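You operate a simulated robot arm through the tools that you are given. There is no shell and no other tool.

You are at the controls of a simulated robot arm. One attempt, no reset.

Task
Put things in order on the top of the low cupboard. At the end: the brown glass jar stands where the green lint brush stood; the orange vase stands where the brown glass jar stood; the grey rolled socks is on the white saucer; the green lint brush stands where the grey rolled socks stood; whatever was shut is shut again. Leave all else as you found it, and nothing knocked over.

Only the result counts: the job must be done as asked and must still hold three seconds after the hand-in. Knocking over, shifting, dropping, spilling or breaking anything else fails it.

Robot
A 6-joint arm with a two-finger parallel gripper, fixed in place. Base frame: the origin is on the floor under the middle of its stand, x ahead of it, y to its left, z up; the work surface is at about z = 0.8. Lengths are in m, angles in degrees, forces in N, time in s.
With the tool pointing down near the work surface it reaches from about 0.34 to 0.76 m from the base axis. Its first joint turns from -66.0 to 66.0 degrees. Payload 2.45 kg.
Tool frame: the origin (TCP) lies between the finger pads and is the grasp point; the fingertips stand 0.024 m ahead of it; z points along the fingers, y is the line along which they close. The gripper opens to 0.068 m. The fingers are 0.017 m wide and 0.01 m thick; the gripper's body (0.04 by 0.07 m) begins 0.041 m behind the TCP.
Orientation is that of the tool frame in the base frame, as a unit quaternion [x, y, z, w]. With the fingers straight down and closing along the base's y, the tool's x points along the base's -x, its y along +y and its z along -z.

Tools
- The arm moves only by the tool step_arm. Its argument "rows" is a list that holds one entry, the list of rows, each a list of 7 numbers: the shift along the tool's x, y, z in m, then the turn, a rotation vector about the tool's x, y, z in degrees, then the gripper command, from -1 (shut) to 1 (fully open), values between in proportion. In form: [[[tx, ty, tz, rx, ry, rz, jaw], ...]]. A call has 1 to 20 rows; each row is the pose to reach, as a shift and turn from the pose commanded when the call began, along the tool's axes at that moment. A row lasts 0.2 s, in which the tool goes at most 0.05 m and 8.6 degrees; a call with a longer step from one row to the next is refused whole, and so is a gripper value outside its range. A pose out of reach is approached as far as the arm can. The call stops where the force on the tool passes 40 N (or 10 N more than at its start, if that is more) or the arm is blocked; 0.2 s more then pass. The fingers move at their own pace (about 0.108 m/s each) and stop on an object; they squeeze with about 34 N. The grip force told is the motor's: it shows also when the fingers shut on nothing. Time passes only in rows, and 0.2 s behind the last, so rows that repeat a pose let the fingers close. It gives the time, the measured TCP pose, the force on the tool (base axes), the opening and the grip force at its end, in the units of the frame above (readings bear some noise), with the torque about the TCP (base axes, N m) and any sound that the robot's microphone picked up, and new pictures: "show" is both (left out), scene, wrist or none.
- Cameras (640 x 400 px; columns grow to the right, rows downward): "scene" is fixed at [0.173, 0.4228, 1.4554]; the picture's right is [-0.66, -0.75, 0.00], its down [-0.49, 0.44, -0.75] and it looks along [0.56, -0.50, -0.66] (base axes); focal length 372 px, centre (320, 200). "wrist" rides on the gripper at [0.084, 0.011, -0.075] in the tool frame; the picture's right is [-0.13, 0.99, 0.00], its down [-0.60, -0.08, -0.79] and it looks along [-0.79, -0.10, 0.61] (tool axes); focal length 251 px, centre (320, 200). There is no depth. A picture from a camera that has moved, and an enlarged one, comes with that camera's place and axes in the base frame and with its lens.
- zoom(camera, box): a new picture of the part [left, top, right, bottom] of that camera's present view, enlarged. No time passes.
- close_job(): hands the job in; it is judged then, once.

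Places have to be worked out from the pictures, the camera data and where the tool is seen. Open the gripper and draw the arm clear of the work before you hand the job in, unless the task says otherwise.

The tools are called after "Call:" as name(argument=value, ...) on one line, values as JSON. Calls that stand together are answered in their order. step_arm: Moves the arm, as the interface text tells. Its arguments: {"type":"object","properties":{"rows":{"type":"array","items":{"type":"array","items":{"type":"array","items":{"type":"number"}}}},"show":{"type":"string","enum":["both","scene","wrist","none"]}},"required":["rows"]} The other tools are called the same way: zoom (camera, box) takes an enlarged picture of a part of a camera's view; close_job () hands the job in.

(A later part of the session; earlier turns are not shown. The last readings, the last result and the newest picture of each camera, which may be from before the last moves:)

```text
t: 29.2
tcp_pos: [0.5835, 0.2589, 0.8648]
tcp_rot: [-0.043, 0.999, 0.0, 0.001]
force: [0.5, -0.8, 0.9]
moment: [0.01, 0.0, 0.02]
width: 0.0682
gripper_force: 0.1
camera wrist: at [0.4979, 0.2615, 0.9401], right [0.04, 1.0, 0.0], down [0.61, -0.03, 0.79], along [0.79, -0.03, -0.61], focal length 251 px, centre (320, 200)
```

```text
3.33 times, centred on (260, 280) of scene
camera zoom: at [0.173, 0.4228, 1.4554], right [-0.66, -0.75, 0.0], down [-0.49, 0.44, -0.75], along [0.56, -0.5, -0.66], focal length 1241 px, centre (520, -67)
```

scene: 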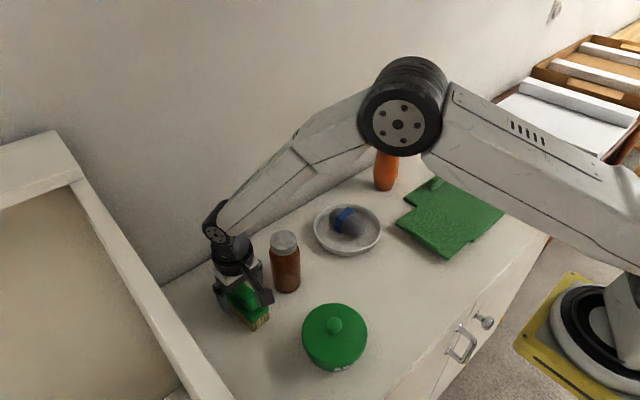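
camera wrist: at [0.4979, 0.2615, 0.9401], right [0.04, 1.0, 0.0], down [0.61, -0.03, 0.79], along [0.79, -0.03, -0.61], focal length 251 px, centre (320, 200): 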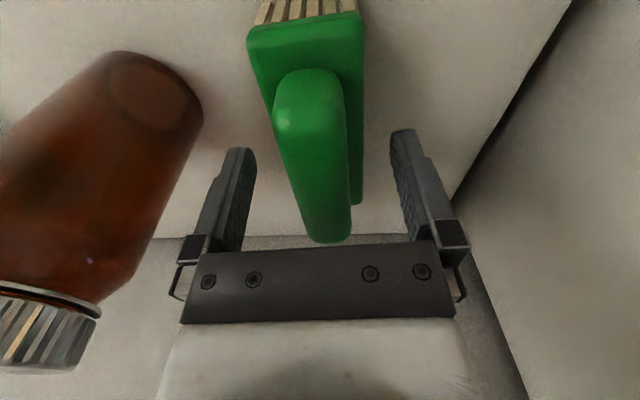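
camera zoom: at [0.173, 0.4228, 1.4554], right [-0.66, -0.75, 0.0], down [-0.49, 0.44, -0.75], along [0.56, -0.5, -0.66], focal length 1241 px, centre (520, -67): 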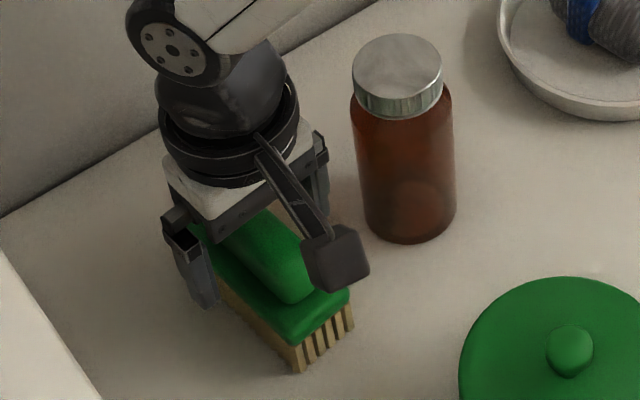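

The brush stands at the new place. I'll lift straight up, back off towards the base, square up the tool, and look at the jar.

Call:
step_arm(rows=[[[0, 0, -0.03, 0, 0, 0, 1], [0, 0, -0.07, 0, 0, 0, 1], [0, 0, -0.115, 0, 0, 0, 1], [0, 0, -0.16, 0, 0, 0, 1], [0.03, -0.03, -0.17, 0, 0, 2, 1], [0.06, -0.065, -0.17, 0, 0, 5, 1], [0.0923, -0.0966, -0.17, 0, 0, 5, 1], [0.0923, -0.0966, -0.17, 0, 0, 5, 1]]], show="both")

Call:
zoom(camera="scene", box=[200, 220, 340, 340])

Call:
zoom(camera="wrist", box=[210, 40, 430, 200])

```text
t: 31.0
tcp_pos: [0.4991, 0.1557, 1.0332]
tcp_rot: [0.0, 1.0, 0.0, 0.0]
force: [0.3, -0.7, 0.3]
moment: [-0.01, 0.03, 0.01]
width: 0.0682
gripper_force: 0.1
camera wrist: at [0.414, 0.1658, 1.108], right [0.13, 0.99, 0.0], down [0.6, -0.08, 0.79], along [0.79, -0.1, -0.61], focal length 251 px, centre (320, 200)
```

scene: 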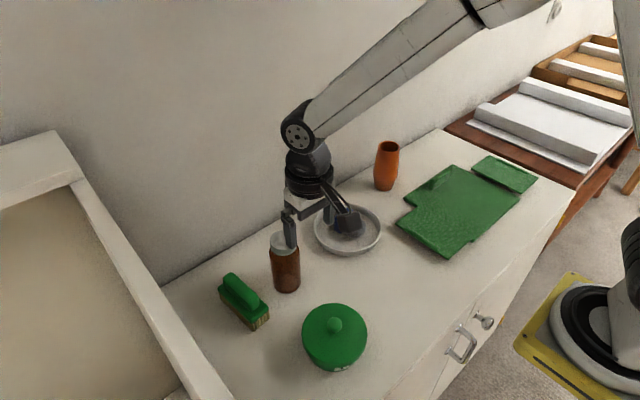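
wrist: 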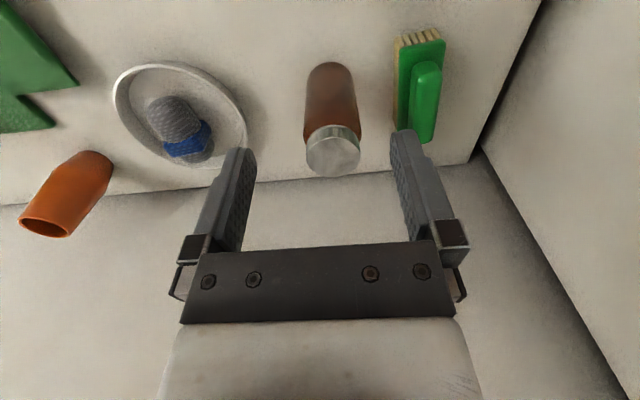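

```text
3.33 times, centred on (270, 280) of scene
camera zoom: at [0.173, 0.4227, 1.4554], right [-0.66, -0.75, 0.0], down [-0.49, 0.44, -0.75], along [0.56, -0.5, -0.66], focal length 1241 px, centre (487, -67)
```

zoom: 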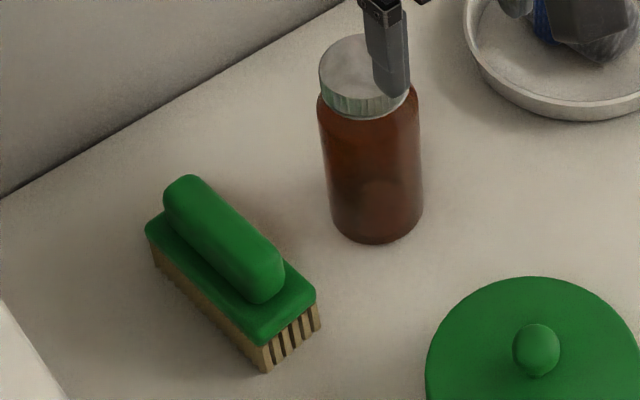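

```text
2.50 times, centred on (320, 120) of wrist
camera zoom: at [0.414, 0.1658, 1.108], right [0.13, 0.99, 0.0], down [0.6, -0.08, 0.79], along [0.79, -0.1, -0.61], focal length 629 px, centre (320, 400)
```

zoom: 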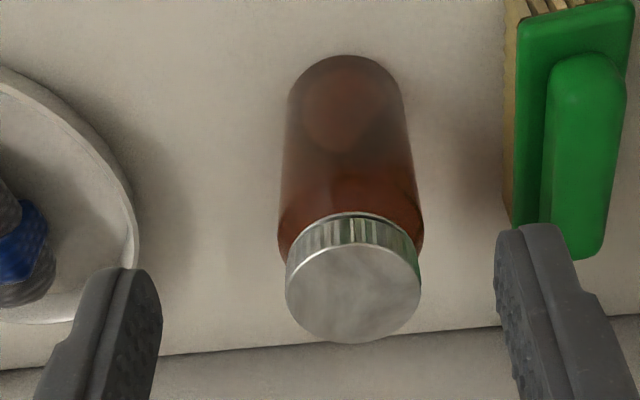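

The brush is upright at about (0.5855, 0.2585). The jar triangulates to about (0.576, 0.1575) with its top near z = 0.935 and a body about 0.058 wide. I'll move above it and stop with the tips just over the lid to check centring.

Call:
step_arm(rows=[[[-0.03, 0.001, 0, 0, 0, 0, 1], [-0.06, 0.002, 0, 0, 0, 0, 1], [-0.077, 0.002, 0.0, 0, 0, 0, 1], [-0.077, 0.002, 0.03, 0, 0, 0, 1], [-0.077, 0.002, 0.05, 0, 0, 0, 1], [-0.077, 0.002, 0.05, 0, 0, 0, 1]]], show="both")

Call:
zoom(camera="scene", box=[200, 200, 340, 320])

Call:
zoom(camera="wrist", box=[180, 20, 460, 220])

```text
t: 32.4
tcp_pos: [0.5757, 0.1569, 0.986]
tcp_rot: [-0.001, 1.0, 0.0, 0.0]
force: [0.6, 1.3, 0.6]
moment: [-0.02, -0.01, -0.01]
width: 0.0681
gripper_force: 0.1
camera wrist: at [0.4921, 0.1667, 1.0602], right [0.13, 0.99, 0.0], down [0.6, -0.08, 0.79], along [0.79, -0.1, -0.61], focal length 251 px, centre (320, 200)
```

scene: 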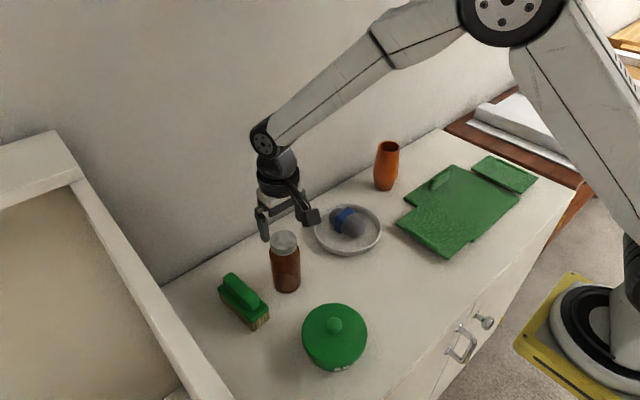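
wrist: 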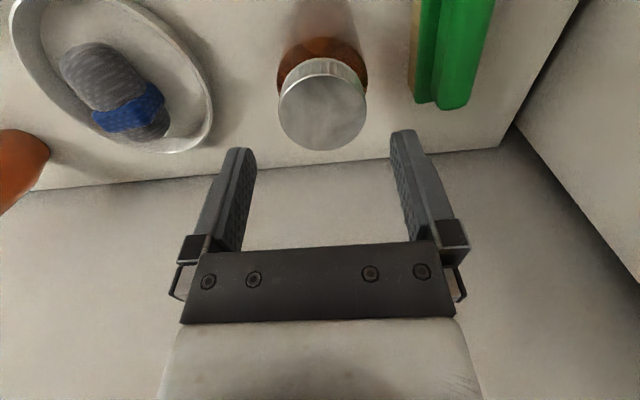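

```text
3.33 times, centred on (270, 260) of scene
camera zoom: at [0.1731, 0.4228, 1.4554], right [-0.66, -0.75, 0.0], down [-0.49, 0.44, -0.75], along [0.56, -0.5, -0.66], focal length 1241 px, centre (487, 0)
```

zoom: 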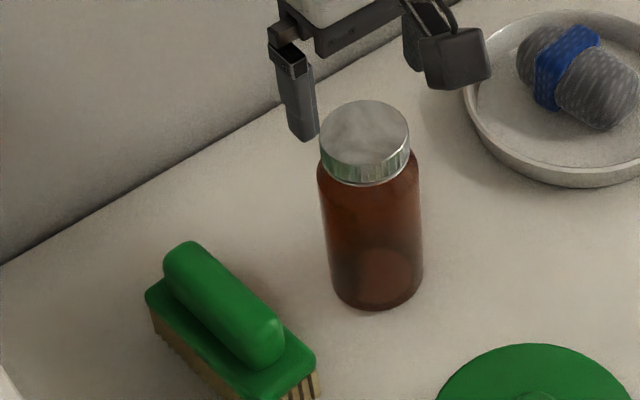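

```text
2.00 times, centred on (320, 120) of wrist
camera zoom: at [0.4921, 0.1667, 1.0602], right [0.13, 0.99, 0.0], down [0.6, -0.08, 0.79], along [0.79, -0.1, -0.61], focal length 503 px, centre (320, 360)
```

zoom: 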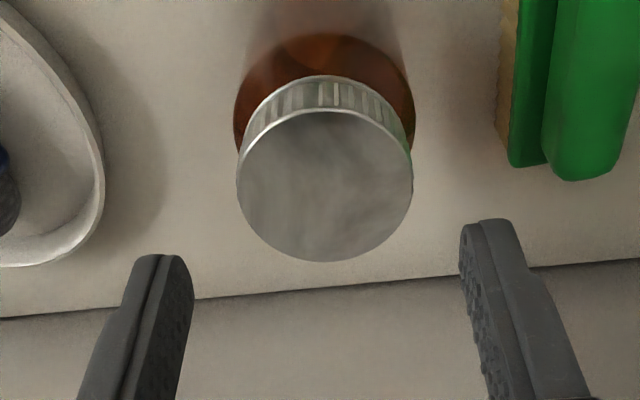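

The lid centre is at (0.575, 0.158), within about 1 mm of the tool axis. I'll go down beside the jar body with the palm stopping just above the lid.

Call:
step_arm(rows=[[[0.0005, 0.0007, 0.02, 0, 0, 0, 1], [0.0005, 0.0007, 0.04, 0, 0, 0, 1], [0.0005, 0.0007, 0.06, 0, 0, 0, 1], [0.0005, 0.0007, 0.075, 0, 0, 0, 1], [0.0005, 0.0007, 0.082, 0, 0, 0, 1], [0.0005, 0.0007, 0.082, 0, 0, 0, 1]]], show="both")

Call:
zoom(camera="scene", box=[220, 200, 340, 300])

```text
t: 33.8
tcp_pos: [0.5739, 0.158, 0.9024]
tcp_rot: [-0.001, 1.0, 0.0, 0.0]
force: [-0.5, 0.1, -0.5]
moment: [0.0, -0.01, 0.0]
width: 0.068
gripper_force: 0.0
camera wrist: at [0.4901, 0.1676, 0.9775], right [0.13, 0.99, 0.0], down [0.6, -0.08, 0.79], along [0.79, -0.1, -0.61], focal length 251 px, centre (320, 200)
```

scene: 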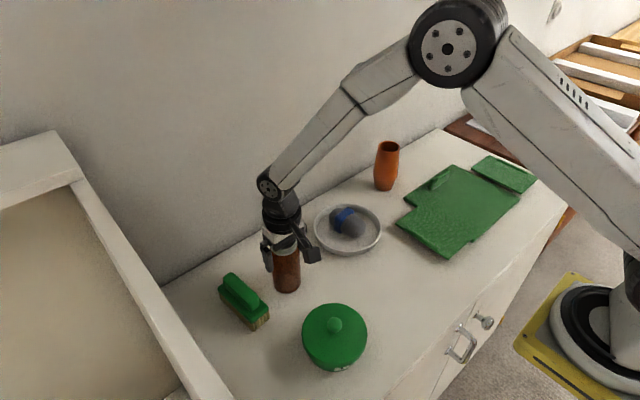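
wrist: 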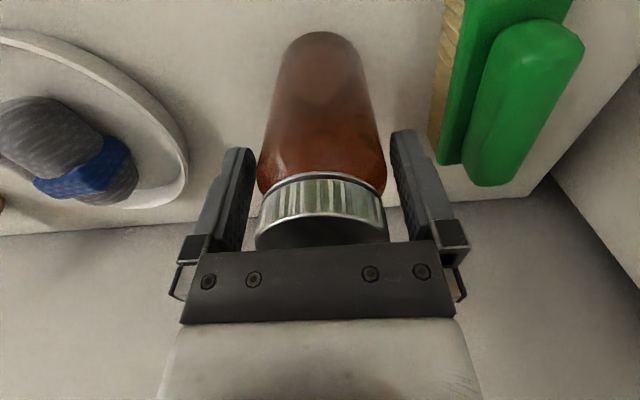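

```text
4.00 times, centred on (280, 250) of scene
camera zoom: at [0.173, 0.4228, 1.4554], right [-0.66, -0.75, 0.0], down [-0.49, 0.44, -0.75], along [0.56, -0.5, -0.66], focal length 1490 px, centre (480, 0)
```

zoom: 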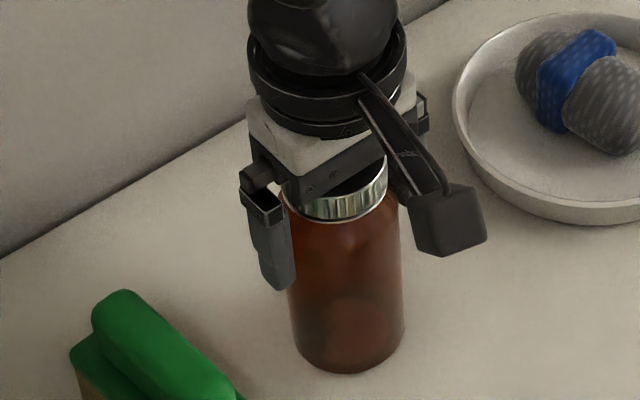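

The jar body sits centred between the pads and the palm clears the lid, so I'll close.

Call:
step_arm(rows=[[[0, 0, 0, 0, 0, 0, 0.6], [0, 0, 0, 0, 0, 0, -1], [0, 0, 0, 0, 0, 0, -1], [0, 0, 0, 0, 0, 0, -1], [0, 0, 0, 0, 0, 0, -1]]], show="wrist")

```text
t: 35.0
tcp_pos: [0.5739, 0.1574, 0.9026]
tcp_rot: [0.0, 1.0, 0.0, -0.001]
force: [-0.4, 0.1, 0.6]
moment: [0.0, -0.01, 0.0]
width: 0.0589
gripper_force: 34.4
camera wrist: at [0.4901, 0.1675, 0.9776], right [0.13, 0.99, 0.0], down [0.6, -0.08, 0.79], along [0.79, -0.1, -0.61], focal length 251 px, centre (320, 200)
```

wrist: 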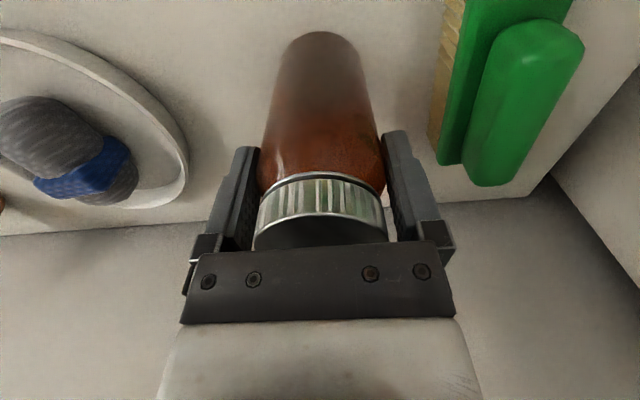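

The jar is held at 0.0589 m. I'll lift it and carry it to the brush's old place at about (0.416, 0.016); the straight path keeps well clear of both the pot and the saucer.

Call:
step_arm(rows=[[[0, 0, -0.015, 0, 0, 0, -1], [0, 0, -0.045, 0, 0, 0, -1], [0, 0, -0.085, 0, 0, 0, -1], [0, 0, -0.12, 0, 0, 0, -1], [0.02, -0.018, -0.12, 0, 0, 0, -1], [0.046, -0.041, -0.12, 0, 0, 0, -1], [0.072, -0.0645, -0.12, 0, 0, 0, -1], [0.098, -0.088, -0.12, 0, 0, 0, -1], [0.124, -0.111, -0.12, 0, 0, 0, -1], [0.146, -0.131, -0.12, 0, 0, 0, -1], [0.158, -0.1417, -0.12, 0, 0, 0, -1], [0.158, -0.1417, -0.12, 0, 0, 0, -1]]], show="both")

```text
t: 37.6
tcp_pos: [0.4182, 0.0147, 1.0206]
tcp_rot: [0.0, 1.0, 0.001, 0.0]
force: [-1.4, 0.6, -1.8]
moment: [-0.03, 0.03, 0.02]
width: 0.0592
gripper_force: 34.2
camera wrist: at [0.3343, 0.0254, 1.0964], right [0.13, 0.99, 0.0], down [0.6, -0.08, 0.79], along [0.79, -0.1, -0.61], focal length 251 px, centre (320, 200)
```

scene: 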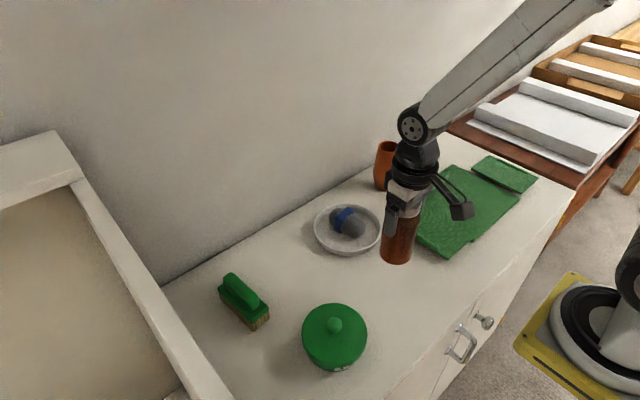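
wrist: 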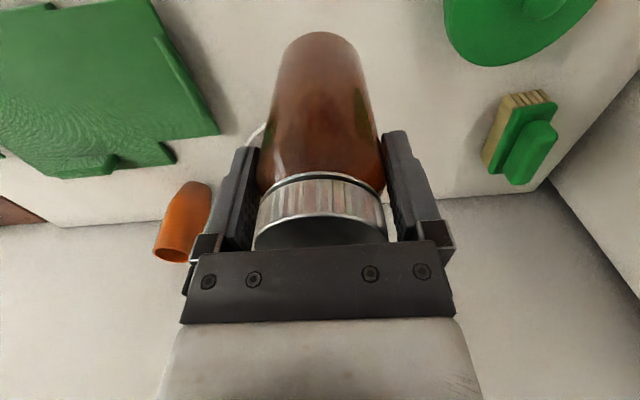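

I'll trim the position by about a millimetre and lower the jar to just above contact.

Call:
step_arm(rows=[[[0.001, 0.001, 0.03, 0, 0, 0, -1], [0.001, 0.001, 0.065, 0, 0, 0, -1], [0.001, 0.001, 0.095, 0, 0, 0, -1], [0.001, 0.001, 0.11, 0, 0, 0, -1], [0.001, 0.001, 0.115, 0, 0, 0, -1], [0.001, 0.001, 0.115, 0, 0, 0, -1]]], show="both")

Call:
zoom(camera="scene", box=[320, 210, 460, 320])

```text
t: 39.0
tcp_pos: [0.4186, 0.0157, 0.9071]
tcp_rot: [0.0, 1.0, -0.001, 0.001]
force: [0.1, -1.4, -2.7]
moment: [-0.04, 0.01, -0.02]
width: 0.0591
gripper_force: 33.9
camera wrist: at [0.3332, 0.0263, 0.9821], right [0.13, 0.99, 0.0], down [0.6, -0.08, 0.79], along [0.79, -0.1, -0.61], focal length 251 px, centre (320, 200)
```

scene: 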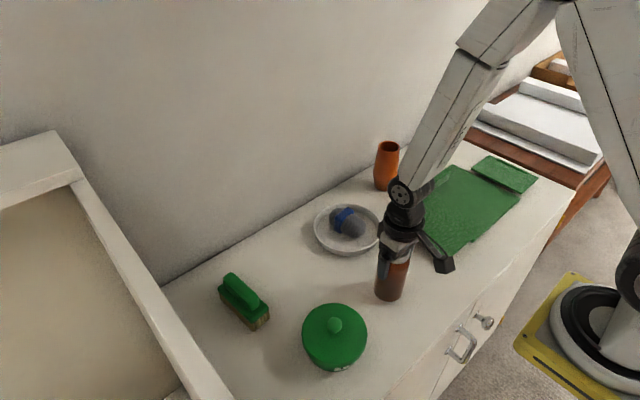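
wrist: 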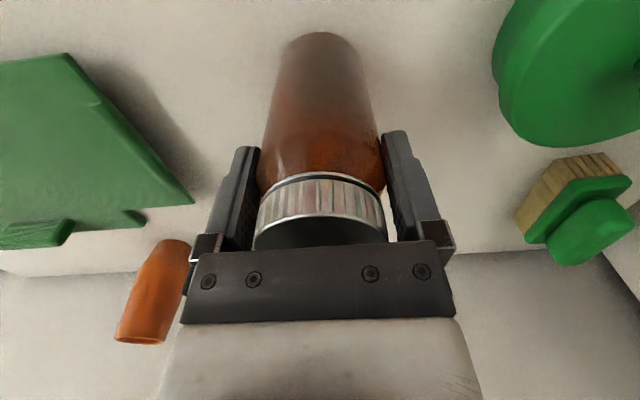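

```text
3.64 times, centred on (390, 265) of scene
camera zoom: at [0.1731, 0.4228, 1.4553], right [-0.66, -0.75, 0.0], down [-0.49, 0.44, -0.75], along [0.56, -0.5, -0.66], focal length 1354 px, centre (66, -36)
```

zoom: 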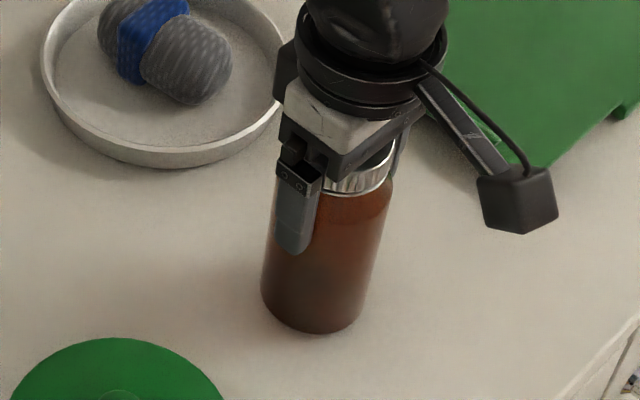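

It's a few millimetres above the surface. I'll lower it gently.

Call:
step_arm(rows=[[[0, 0, 0.002, 0, 0, 0, -1], [0, 0, 0.0035, 0, 0, 0, -1], [0, 0, 0.0035, 0, 0, 0, -1]]], show="none")

```text
t: 39.8
tcp_pos: [0.4164, 0.0171, 0.9038]
tcp_rot: [0.001, 1.0, 0.0, 0.001]
force: [0.2, -0.4, -2.8]
moment: [0.0, 0.01, 0.03]
width: 0.059
gripper_force: 33.3
```

Call:
step_arm(rows=[[[0, 0, 0.001, 0, 0, 0, -1], [0, 0, 0.001, 0, 0, 0, -1]]], show="none")

```text
t: 40.4
tcp_pos: [0.417, 0.0166, 0.9024]
tcp_rot: [0.0, 1.0, 0.0, 0.0]
force: [-0.6, -0.1, -2.8]
moment: [0.01, 0.02, -0.03]
width: 0.0592
gripper_force: 33.8
```

Still hanging free: the force reading shows only the jar's weight, about 2.8 N. Another millimetre.

Call:
step_arm(rows=[[[0, 0, 0.001, 0, 0, 0, -1], [0, 0, 0.001, 0, 0, 0, -1]]], show="none")

```text
t: 41.0
tcp_pos: [0.4147, 0.0175, 0.9019]
tcp_rot: [-0.001, 1.0, 0.0, 0.0]
force: [-1.3, 1.1, 2.5]
moment: [0.01, 0.07, 0.02]
width: 0.0593
gripper_force: 33.7
```

There's contact now, so I'll open the fingers.

Call:
step_arm(rows=[[[0, 0, 0, 0, 0, 0, 0.8], [0, 0, 0, 0, 0, 0, 1], [0, 0, 0, 0, 0, 0, 1]]], show="both")

Call:
zoom(camera="scene", box=[320, 210, 460, 320])

```text
t: 41.8
tcp_pos: [0.4163, 0.0176, 0.9023]
tcp_rot: [0.0, 1.0, 0.0, 0.0]
force: [0.5, 0.3, -0.2]
moment: [0.01, 0.0, -0.02]
width: 0.0681
gripper_force: 0.1
camera wrist: at [0.3319, 0.0272, 0.9775], right [0.13, 0.99, 0.0], down [0.6, -0.08, 0.79], along [0.79, -0.1, -0.61], focal length 251 px, centre (320, 200)
```

scene: 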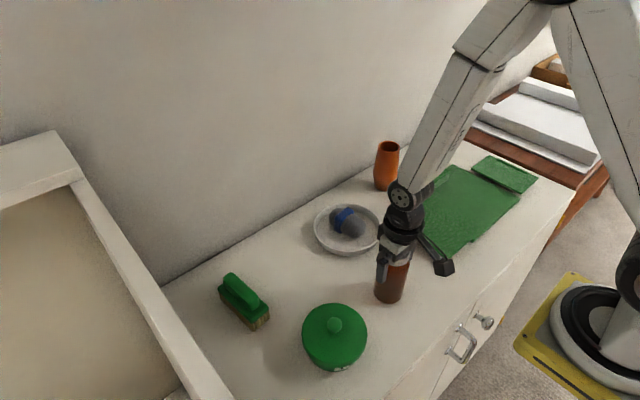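
wrist: 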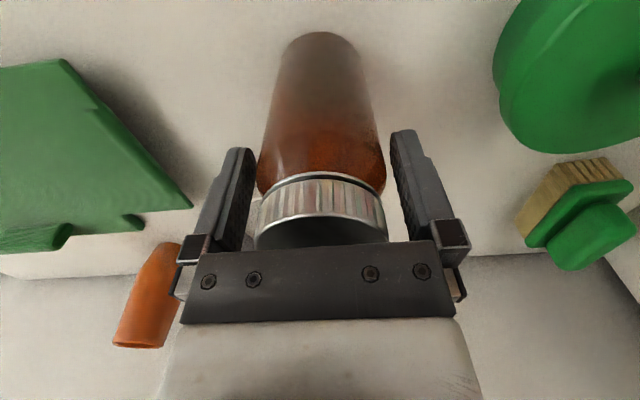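

```text
3.64 times, centred on (390, 265) of scene
camera zoom: at [0.173, 0.4228, 1.4554], right [-0.66, -0.75, 0.0], down [-0.49, 0.44, -0.75], along [0.56, -0.5, -0.66], focal length 1354 px, centre (66, -36)
```

zoom: 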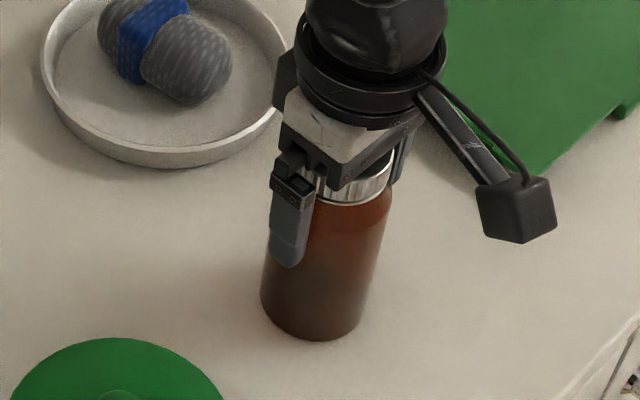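

The jar stands free. I'll lift straight off it, then move to a viewing position in front of the vase.

Call:
step_arm(rows=[[[0, 0, -0.025, 0, 0, 0, 1], [0, 0, -0.06, 0, 0, 0, 1], [0, 0, -0.1, 0, 0, 0, 1], [0, 0, -0.148, 0, 0, 0, 1], [-0.02, -0.032, -0.148, 0, 0, 0, 1], [-0.04, -0.067, -0.148, 0, 0, 0, 1], [-0.062, -0.104, -0.148, 0, 0, 0, 1], [-0.085, -0.141, -0.148, 0, 0, 0, 1], [-0.108, -0.178, -0.148, 0, 0, 0, 1], [-0.131, -0.215, -0.148, 0, 0, 0, 1], [-0.1535, -0.252, -0.148, 0, 0, 0, 1], [-0.1535, -0.252, -0.148, 0, 0, 0, 1]]], show="both")

Call:
zoom(camera="scene", box=[330, 120, 430, 200])

Call:
zoom(camera="wrist", box=[200, 20, 440, 220])

Call:
zoom(camera="scene", box=[320, 220, 440, 320])

```text
t: 44.4
tcp_pos: [0.5699, -0.236, 1.0518]
tcp_rot: [0.0, 1.0, 0.0, 0.0]
force: [-0.2, 0.5, 0.1]
moment: [-0.01, 0.0, 0.01]
width: 0.0681
gripper_force: 0.1
camera wrist: at [0.4852, -0.2263, 1.1263], right [0.13, 0.99, 0.0], down [0.6, -0.08, 0.79], along [0.79, -0.1, -0.61], focal length 251 px, centre (320, 200)
```

scene: 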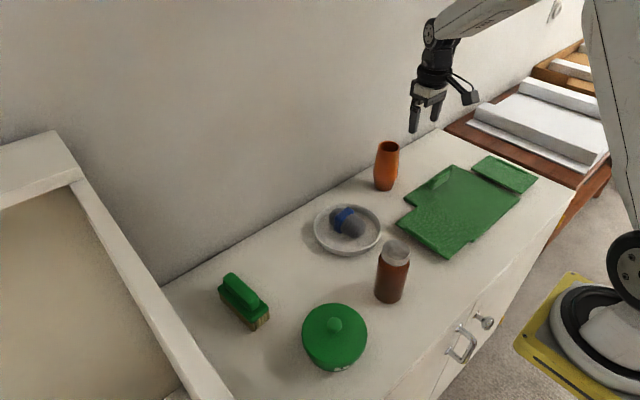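
wrist: 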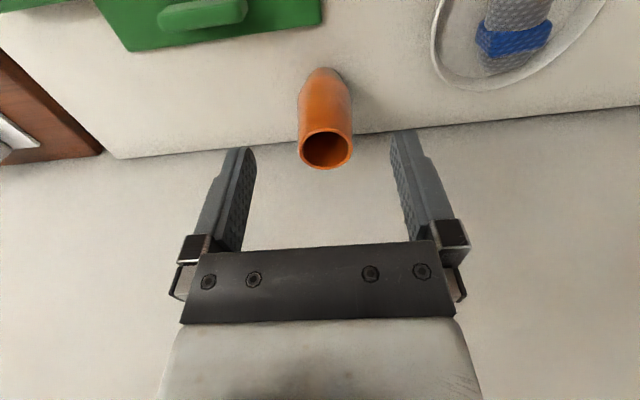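

```text
5.00 times, centred on (380, 160) of scene
camera zoom: at [0.1731, 0.4227, 1.4554], right [-0.66, -0.75, 0.0], down [-0.49, 0.44, -0.75], along [0.56, -0.5, -0.66], focal length 1862 px, centre (20, 400)
```

zoom: 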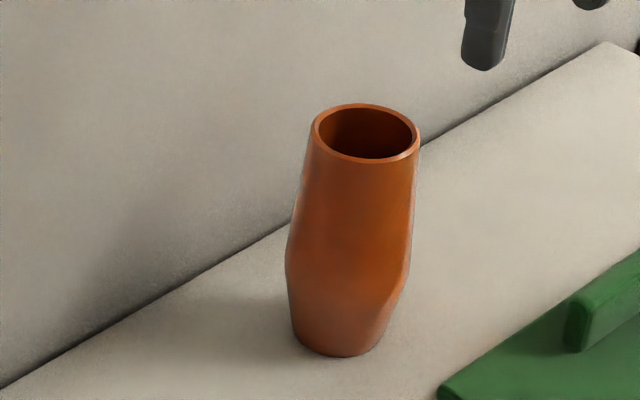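

```text
2.00 times, centred on (320, 120) of wrist
camera zoom: at [0.4852, -0.2263, 1.1263], right [0.13, 0.99, 0.0], down [0.6, -0.08, 0.79], along [0.79, -0.1, -0.61], focal length 503 px, centre (320, 360)
```

zoom: 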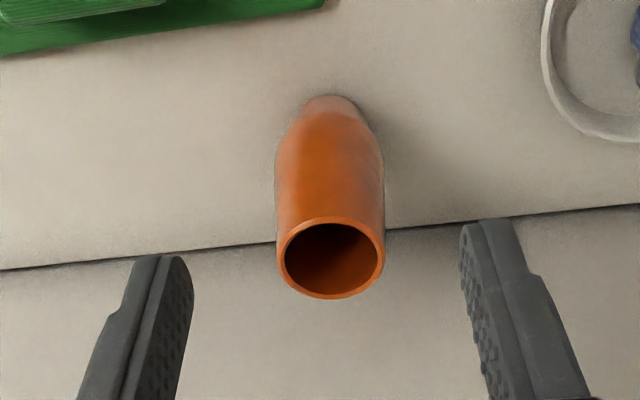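

```text
4.00 times, centred on (380, 270) of scene
camera zoom: at [0.1731, 0.4227, 1.4554], right [-0.66, -0.75, 0.0], down [-0.49, 0.44, -0.75], along [0.56, -0.5, -0.66], focal length 1490 px, centre (80, -80)
```

zoom: 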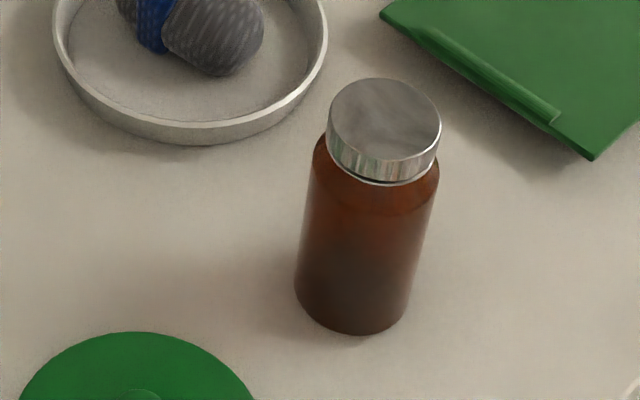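

The jar stands at about (0.417, 0.016). The vase rim triangulates to (0.654, -0.2425) at z = 0.933, diameter about 0.055 and widening below, so I'll grip just under the rim. First I move above it and check.

Call:
step_arm(rows=[[[-0.03, -0.002, 0, 0, 0, 0, 1], [-0.06, -0.004, 0, 0, 0, 0, 1], [-0.084, -0.0065, 0, 0, 0, 0, 1], [-0.084, -0.0065, 0.03, 0, 0, 0, 1], [-0.084, -0.0065, 0.065, 0, 0, 0, 1], [-0.084, -0.0065, 0.065, 0, 0, 0, 1]]], show="both")

Call:
zoom(camera="scene", box=[330, 100, 450, 200])

Call:
zoom(camera="wrist", box=[180, 20, 460, 220])

```text
t: 45.8
tcp_pos: [0.6564, -0.2409, 0.9852]
tcp_rot: [0.001, 1.0, 0.0, 0.0]
force: [0.2, 0.1, -0.5]
moment: [0.01, 0.03, -0.02]
width: 0.068
gripper_force: 0.0
camera wrist: at [0.5711, -0.2309, 1.0593], right [0.13, 0.99, 0.0], down [0.6, -0.08, 0.79], along [0.79, -0.1, -0.61], focal length 251 px, centre (320, 200)
```

scene: 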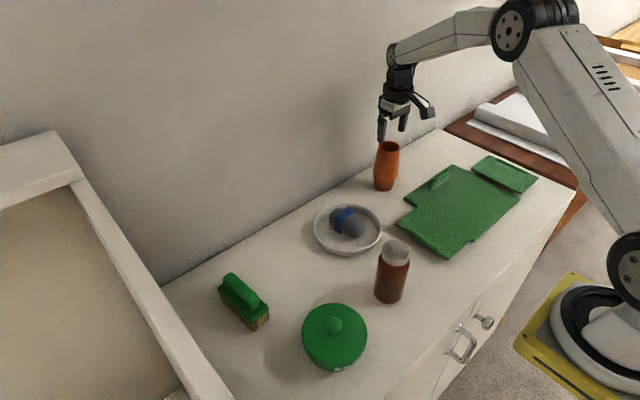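
wrist: 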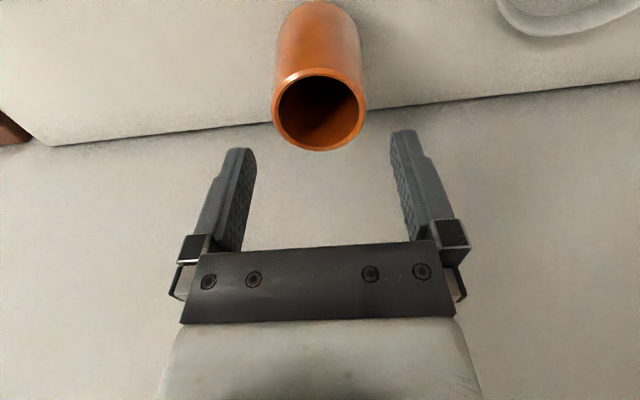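

```text
4.00 times, centred on (390, 150) of scene
camera zoom: at [0.173, 0.4228, 1.4554], right [-0.66, -0.75, 0.0], down [-0.49, 0.44, -0.75], along [0.56, -0.5, -0.66], focal length 1490 px, centre (40, 400)
```

zoom: 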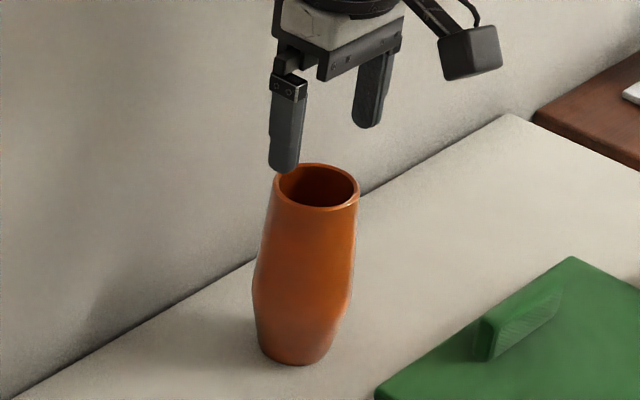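

```text
2.00 times, centred on (320, 120) of wrist
camera zoom: at [0.5711, -0.2309, 1.0593], right [0.13, 0.99, 0.0], down [0.6, -0.08, 0.79], along [0.79, -0.1, -0.61], focal length 503 px, centre (320, 360)
```

zoom: 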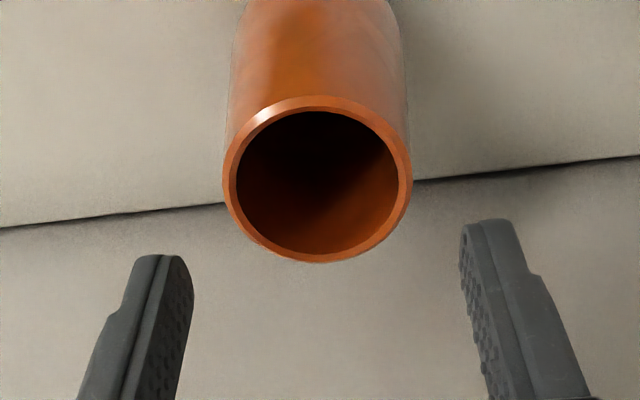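

The rim centre reads (0.652, -0.242), so the tool is 2–3 mm too far in x. I'll correct that and go down until the tips are 30 mm below the rim.

Call:
step_arm(rows=[[[0.002, -0.0007, 0.012, 0, 0, 0, 1], [0.002, -0.0007, 0.028, 0, 0, 0, 1], [0.002, -0.0007, 0.044, 0, 0, 0, 1], [0.002, -0.0007, 0.058, 0, 0, 0, 1], [0.002, -0.0007, 0.058, 0, 0, 0, 1]]], show="both")

Call:
zoom(camera="scene", box=[330, 110, 450, 210])

Call:
zoom(camera="wrist", box=[180, 60, 460, 260])

```text
t: 47.0
tcp_pos: [0.6528, -0.2426, 0.927]
tcp_rot: [0.0, 1.0, -0.001, 0.0]
force: [0.6, -0.2, 0.6]
moment: [-0.01, 0.01, 0.01]
width: 0.068
gripper_force: 0.2
camera wrist: at [0.5682, -0.2323, 1.0024], right [0.13, 0.99, 0.0], down [0.6, -0.08, 0.79], along [0.79, -0.1, -0.61], focal length 251 px, centre (320, 200)
```

scene: 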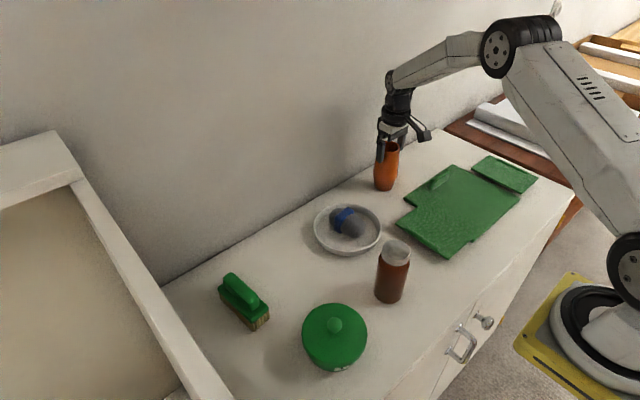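
wrist: 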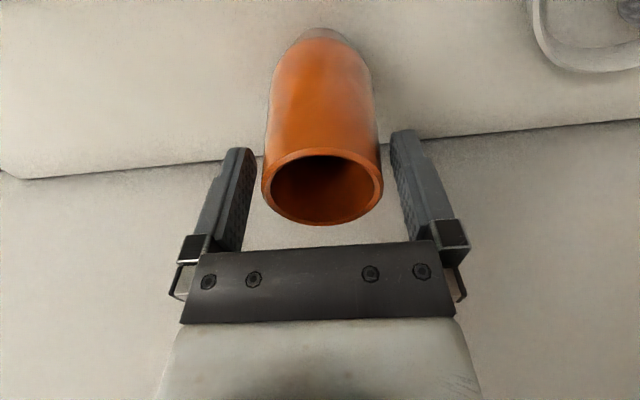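

```text
4.00 times, centred on (390, 160) of scene
camera zoom: at [0.173, 0.4228, 1.4554], right [-0.66, -0.75, 0.0], down [-0.49, 0.44, -0.75], along [0.56, -0.5, -0.66], focal length 1490 px, centre (40, 360)
```

zoom: 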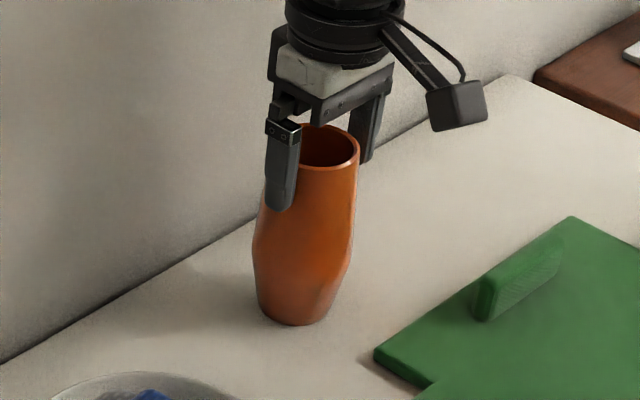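

```text
2.00 times, centred on (320, 160) of wrist
camera zoom: at [0.5682, -0.2323, 1.0024], right [0.13, 0.99, 0.0], down [0.6, -0.08, 0.79], along [0.79, -0.1, -0.61], focal length 503 px, centre (320, 280)
```

zoom: 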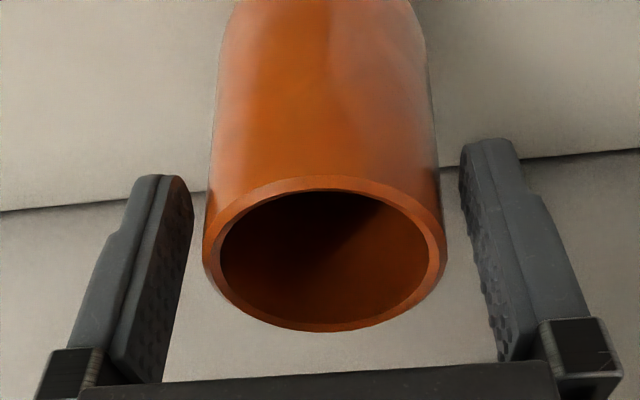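

The rim is centred in y, and the tool is still about 2 mm too far in x. I'll trim that and close.

Call:
step_arm(rows=[[[0.0015, 0.0, 0, 0, 0, 0, 1], [0.0015, 0, 0, 0, 0, 0, 0.6], [0.0015, 0, 0, 0, 0, 0, -1], [0.0015, 0, 0, 0, 0, 0, -1], [0.0015, 0, 0, 0, 0, 0, -1], [0.0015, 0, 0, 0, 0, 0, -1]]], show="both")

Call:
zoom(camera="scene", box=[330, 110, 450, 210])

```text
t: 48.4
tcp_pos: [0.6499, -0.2433, 0.9273]
tcp_rot: [0.0, 1.0, 0.0, 0.0]
force: [0.0, 0.2, -0.3]
moment: [0.01, 0.03, 0.02]
width: 0.0561
gripper_force: 33.9
camera wrist: at [0.5664, -0.2324, 1.0028], right [0.13, 0.99, 0.0], down [0.6, -0.08, 0.79], along [0.79, -0.1, -0.61], focal length 251 px, centre (320, 200)
```

scene: 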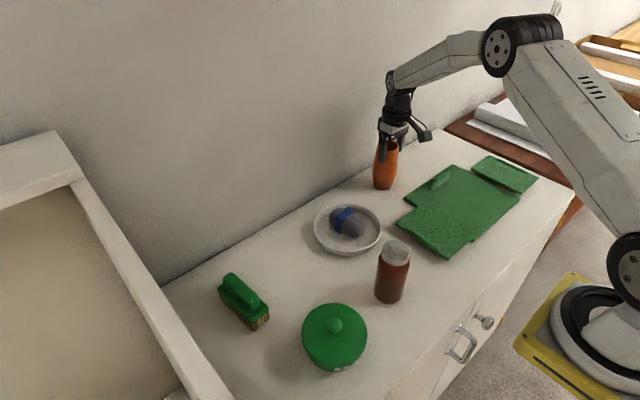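
wrist: 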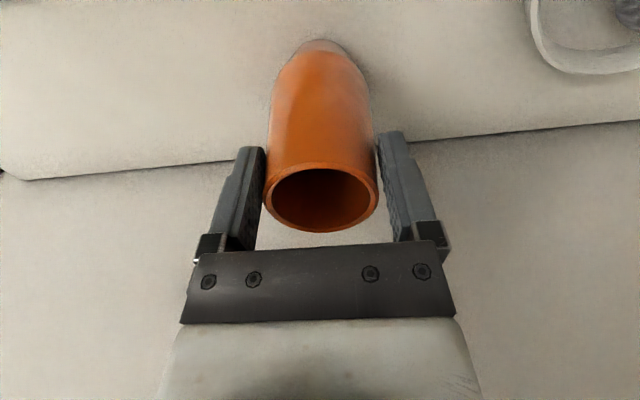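

```text
4.00 times, centred on (390, 160) of scene
camera zoom: at [0.1731, 0.4227, 1.4554], right [-0.66, -0.75, 0.0], down [-0.49, 0.44, -0.75], along [0.56, -0.5, -0.66], focal length 1490 px, centre (40, 360)
```

zoom: 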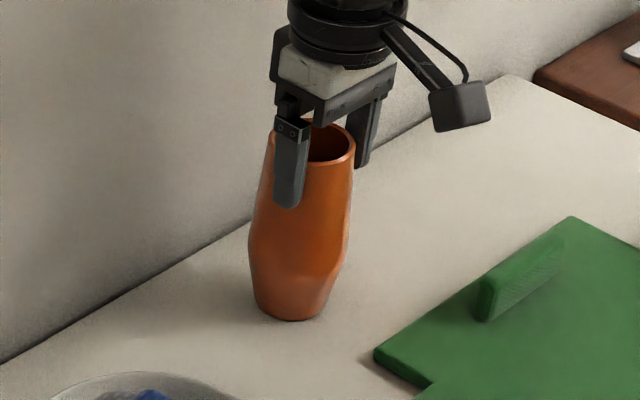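

The vase is held at 0.056 m. It slid a few millimetres in +x as the fingers closed, so its axis is now about 4 mm ahead of the TCP; I'll allow for that when placing. I'll lift it slowly and check that it hangs straight.

Call:
step_arm(rows=[[[0, 0, -0.005, 0, 0, 0, -1], [0, 0, -0.015, 0, 0, 0, -1], [0, 0, -0.03, 0, 0, 0, -1], [0, 0, -0.03, 0, 0, 0, -1]]], show="both")

Call:
zoom(camera="scene", box=[330, 100, 450, 200])

```text
t: 49.4
tcp_pos: [0.6512, -0.244, 0.9584]
tcp_rot: [0.0, 1.0, -0.001, 0.0]
force: [-0.7, -0.5, -1.5]
moment: [-0.07, 0.03, 0.0]
width: 0.0564
gripper_force: 34.0
camera wrist: at [0.567, -0.2334, 1.0325], right [0.13, 0.99, 0.0], down [0.6, -0.08, 0.79], along [0.79, -0.1, -0.61], focal length 251 px, centre (320, 200)
```

scene: 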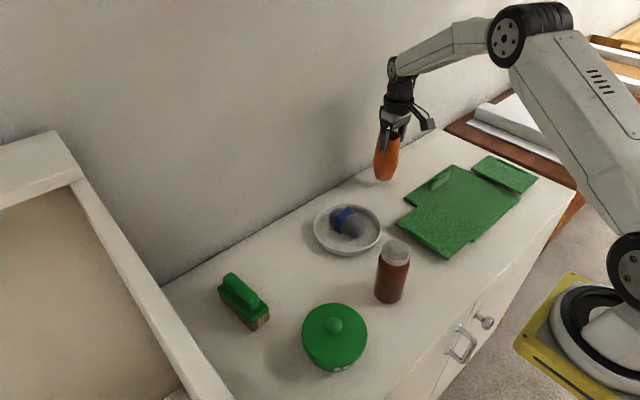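
wrist: 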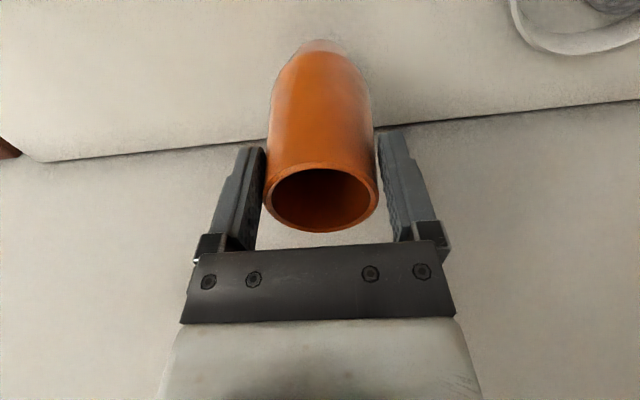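

```text
4.00 times, centred on (390, 150) of scene
camera zoom: at [0.1731, 0.4227, 1.4554], right [-0.66, -0.75, 0.0], down [-0.49, 0.44, -0.75], along [0.56, -0.5, -0.66], focal length 1490 px, centre (40, 400)
```

zoom: 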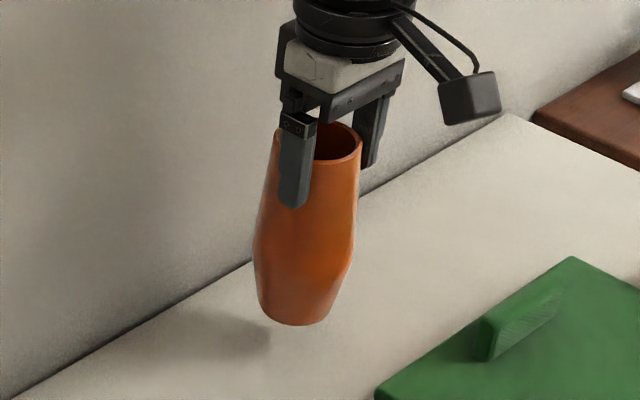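

The vase is held steady and upright. I'll lift further, then carry it over the sock and saucer to above the jar's old place.

Call:
step_arm(rows=[[[0, 0, -0.03, 0, 0, 0, -1], [0, 0, -0.065, 0, 0, 0, -1], [0, 0, -0.1, 0, 0, 0, -1], [0.007, 0.03, -0.1, 0, 0, 0, -1], [0.014, 0.07, -0.1, 0, 0, 0, -1], [0.022, 0.11, -0.1, 0, 0, 0, -1], [0.03, 0.15, -0.1, 0, 0, 0, -1], [0.038, 0.19, -0.1, 0, 0, 0, -1], [0.046, 0.23, -0.1, 0, 0, 0, -1], [0.054, 0.27, -0.1, 0, 0, 0, -1], [0.062, 0.31, -0.1, 0, 0, 0, -1], [0.07, 0.35, -0.1, 0, 0, 0, -1], [0.076, 0.38, -0.1, 0, 0, 0, -1], [0.079, 0.4015, -0.1, 0, 0, 0, -1], [0.079, 0.4015, -0.1, 0, 0, 0, -1]]], show="both")

Call:
zoom(camera="scene", box=[200, 180, 360, 300])

```text
t: 52.6
tcp_pos: [0.5708, 0.1579, 1.0572]
tcp_rot: [0.0, 1.0, -0.001, 0.0]
force: [-0.3, -0.3, -1.7]
moment: [-0.02, 0.05, 0.02]
width: 0.0563
gripper_force: 33.9
camera wrist: at [0.4865, 0.169, 1.1325], right [0.13, 0.99, 0.0], down [0.6, -0.08, 0.79], along [0.79, -0.1, -0.61], focal length 251 px, centre (320, 200)
```

scene: 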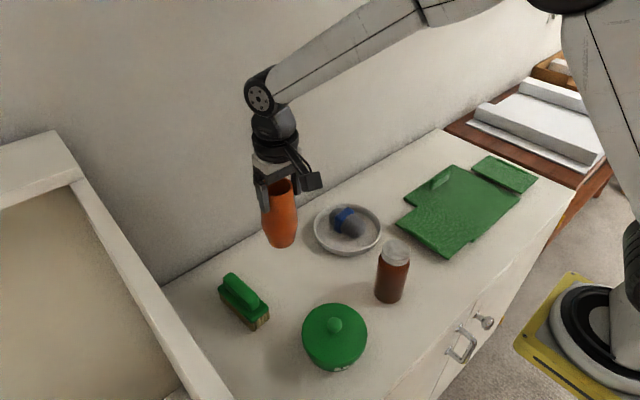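
wrist: 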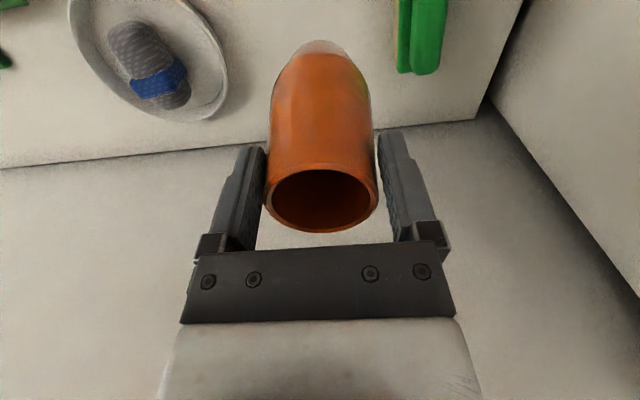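

```text
3.33 times, centred on (280, 240) of scene
camera zoom: at [0.1731, 0.4228, 1.4553], right [-0.66, -0.75, 0.0], down [-0.49, 0.44, -0.75], along [0.56, -0.5, -0.66], focal length 1241 px, centre (453, 67)
```

zoom: 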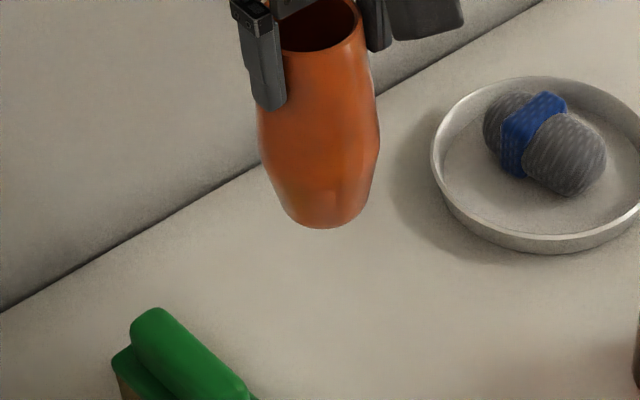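

The vase is over the old jar position, with its axis at about (0.576, 0.158). I'll lower it to just above contact.

Call:
step_arm(rows=[[[0, 0, 0.03, 0, 0, 0, -1], [0, 0, 0.065, 0, 0, 0, -1], [0, 0, 0.095, 0, 0, 0, -1], [0, 0, 0.115, 0, 0, 0, -1], [0, 0, 0.123, 0, 0, 0, -1], [0, 0, 0.123, 0, 0, 0, -1]]], show="both")

Call:
zoom(camera="scene", box=[200, 200, 340, 320])

```text
t: 54.0
tcp_pos: [0.5702, 0.1592, 0.9339]
tcp_rot: [0.0, 1.0, -0.001, 0.0]
force: [0.8, -0.5, -2.1]
moment: [0.04, 0.04, -0.03]
width: 0.0559
gripper_force: 33.9
camera wrist: at [0.4865, 0.1685, 1.0099], right [0.13, 0.99, 0.0], down [0.6, -0.08, 0.79], along [0.79, -0.1, -0.61], focal length 251 px, centre (320, 200)
```

scene: 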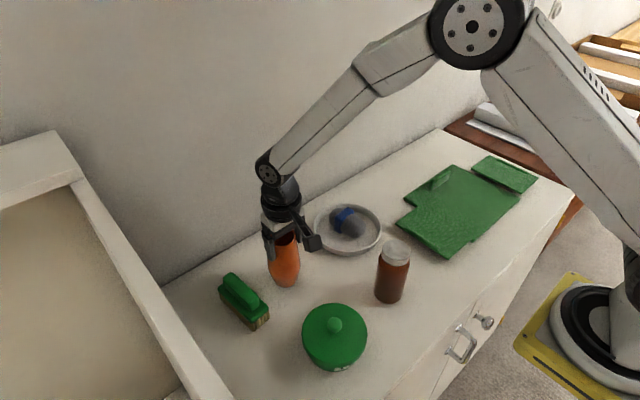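
wrist: 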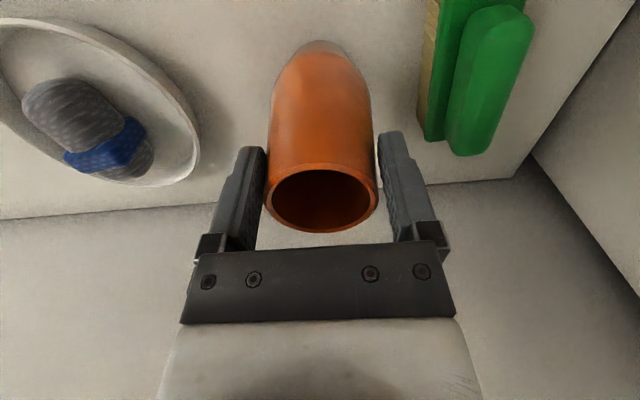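

```text
3.33 times, centred on (270, 260) of scene
camera zoom: at [0.1731, 0.4228, 1.4553], right [-0.66, -0.75, 0.0], down [-0.49, 0.44, -0.75], along [0.56, -0.5, -0.66], focal length 1241 px, centre (487, 0)
```

zoom: 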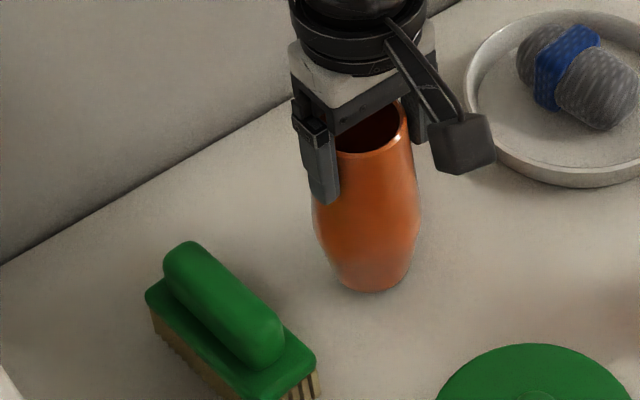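

It's about 7 mm above the surface and in line with where the jar base was. I'll lower it gently.

Call:
step_arm(rows=[[[0.001, 0, 0.002, 0, 0, 0, -1], [0.001, 0, 0.004, 0, 0, 0, -1], [0.001, 0, 0.005, 0, 0, 0, -1], [0.001, 0, 0.005, 0, 0, 0, -1]]], show="none")

```text
t: 55.0
tcp_pos: [0.5706, 0.1589, 0.9292]
tcp_rot: [0.0, 1.0, 0.0, 0.001]
force: [0.1, 0.1, -1.9]
moment: [-0.02, 0.07, 0.03]
width: 0.0557
gripper_force: 34.1
```

Call:
step_arm(rows=[[[0, 0, 0.001, 0, 0, 0, -1], [0, 0, 0.001, 0, 0, 0, -1]]], show="none")

```text
t: 55.6
tcp_pos: [0.5714, 0.158, 0.9299]
tcp_rot: [0.0, 1.0, 0.0, 0.001]
force: [-0.2, 1.0, -2.0]
moment: [-0.01, 0.02, 0.0]
width: 0.0558
gripper_force: 34.3
```

Still carrying the weight, about 2 N. Another millimetre.

Call:
step_arm(rows=[[[0, 0, 0.001, 0, 0, 0, -1], [0, 0, 0.001, 0, 0, 0, -1]]], show="none")

```text
t: 56.2
tcp_pos: [0.5705, 0.1589, 0.9283]
tcp_rot: [0.001, 1.0, 0.0, -0.001]
force: [0.0, 0.1, -0.8]
moment: [-0.05, 0.0, -0.02]
width: 0.0559
gripper_force: 34.1
```

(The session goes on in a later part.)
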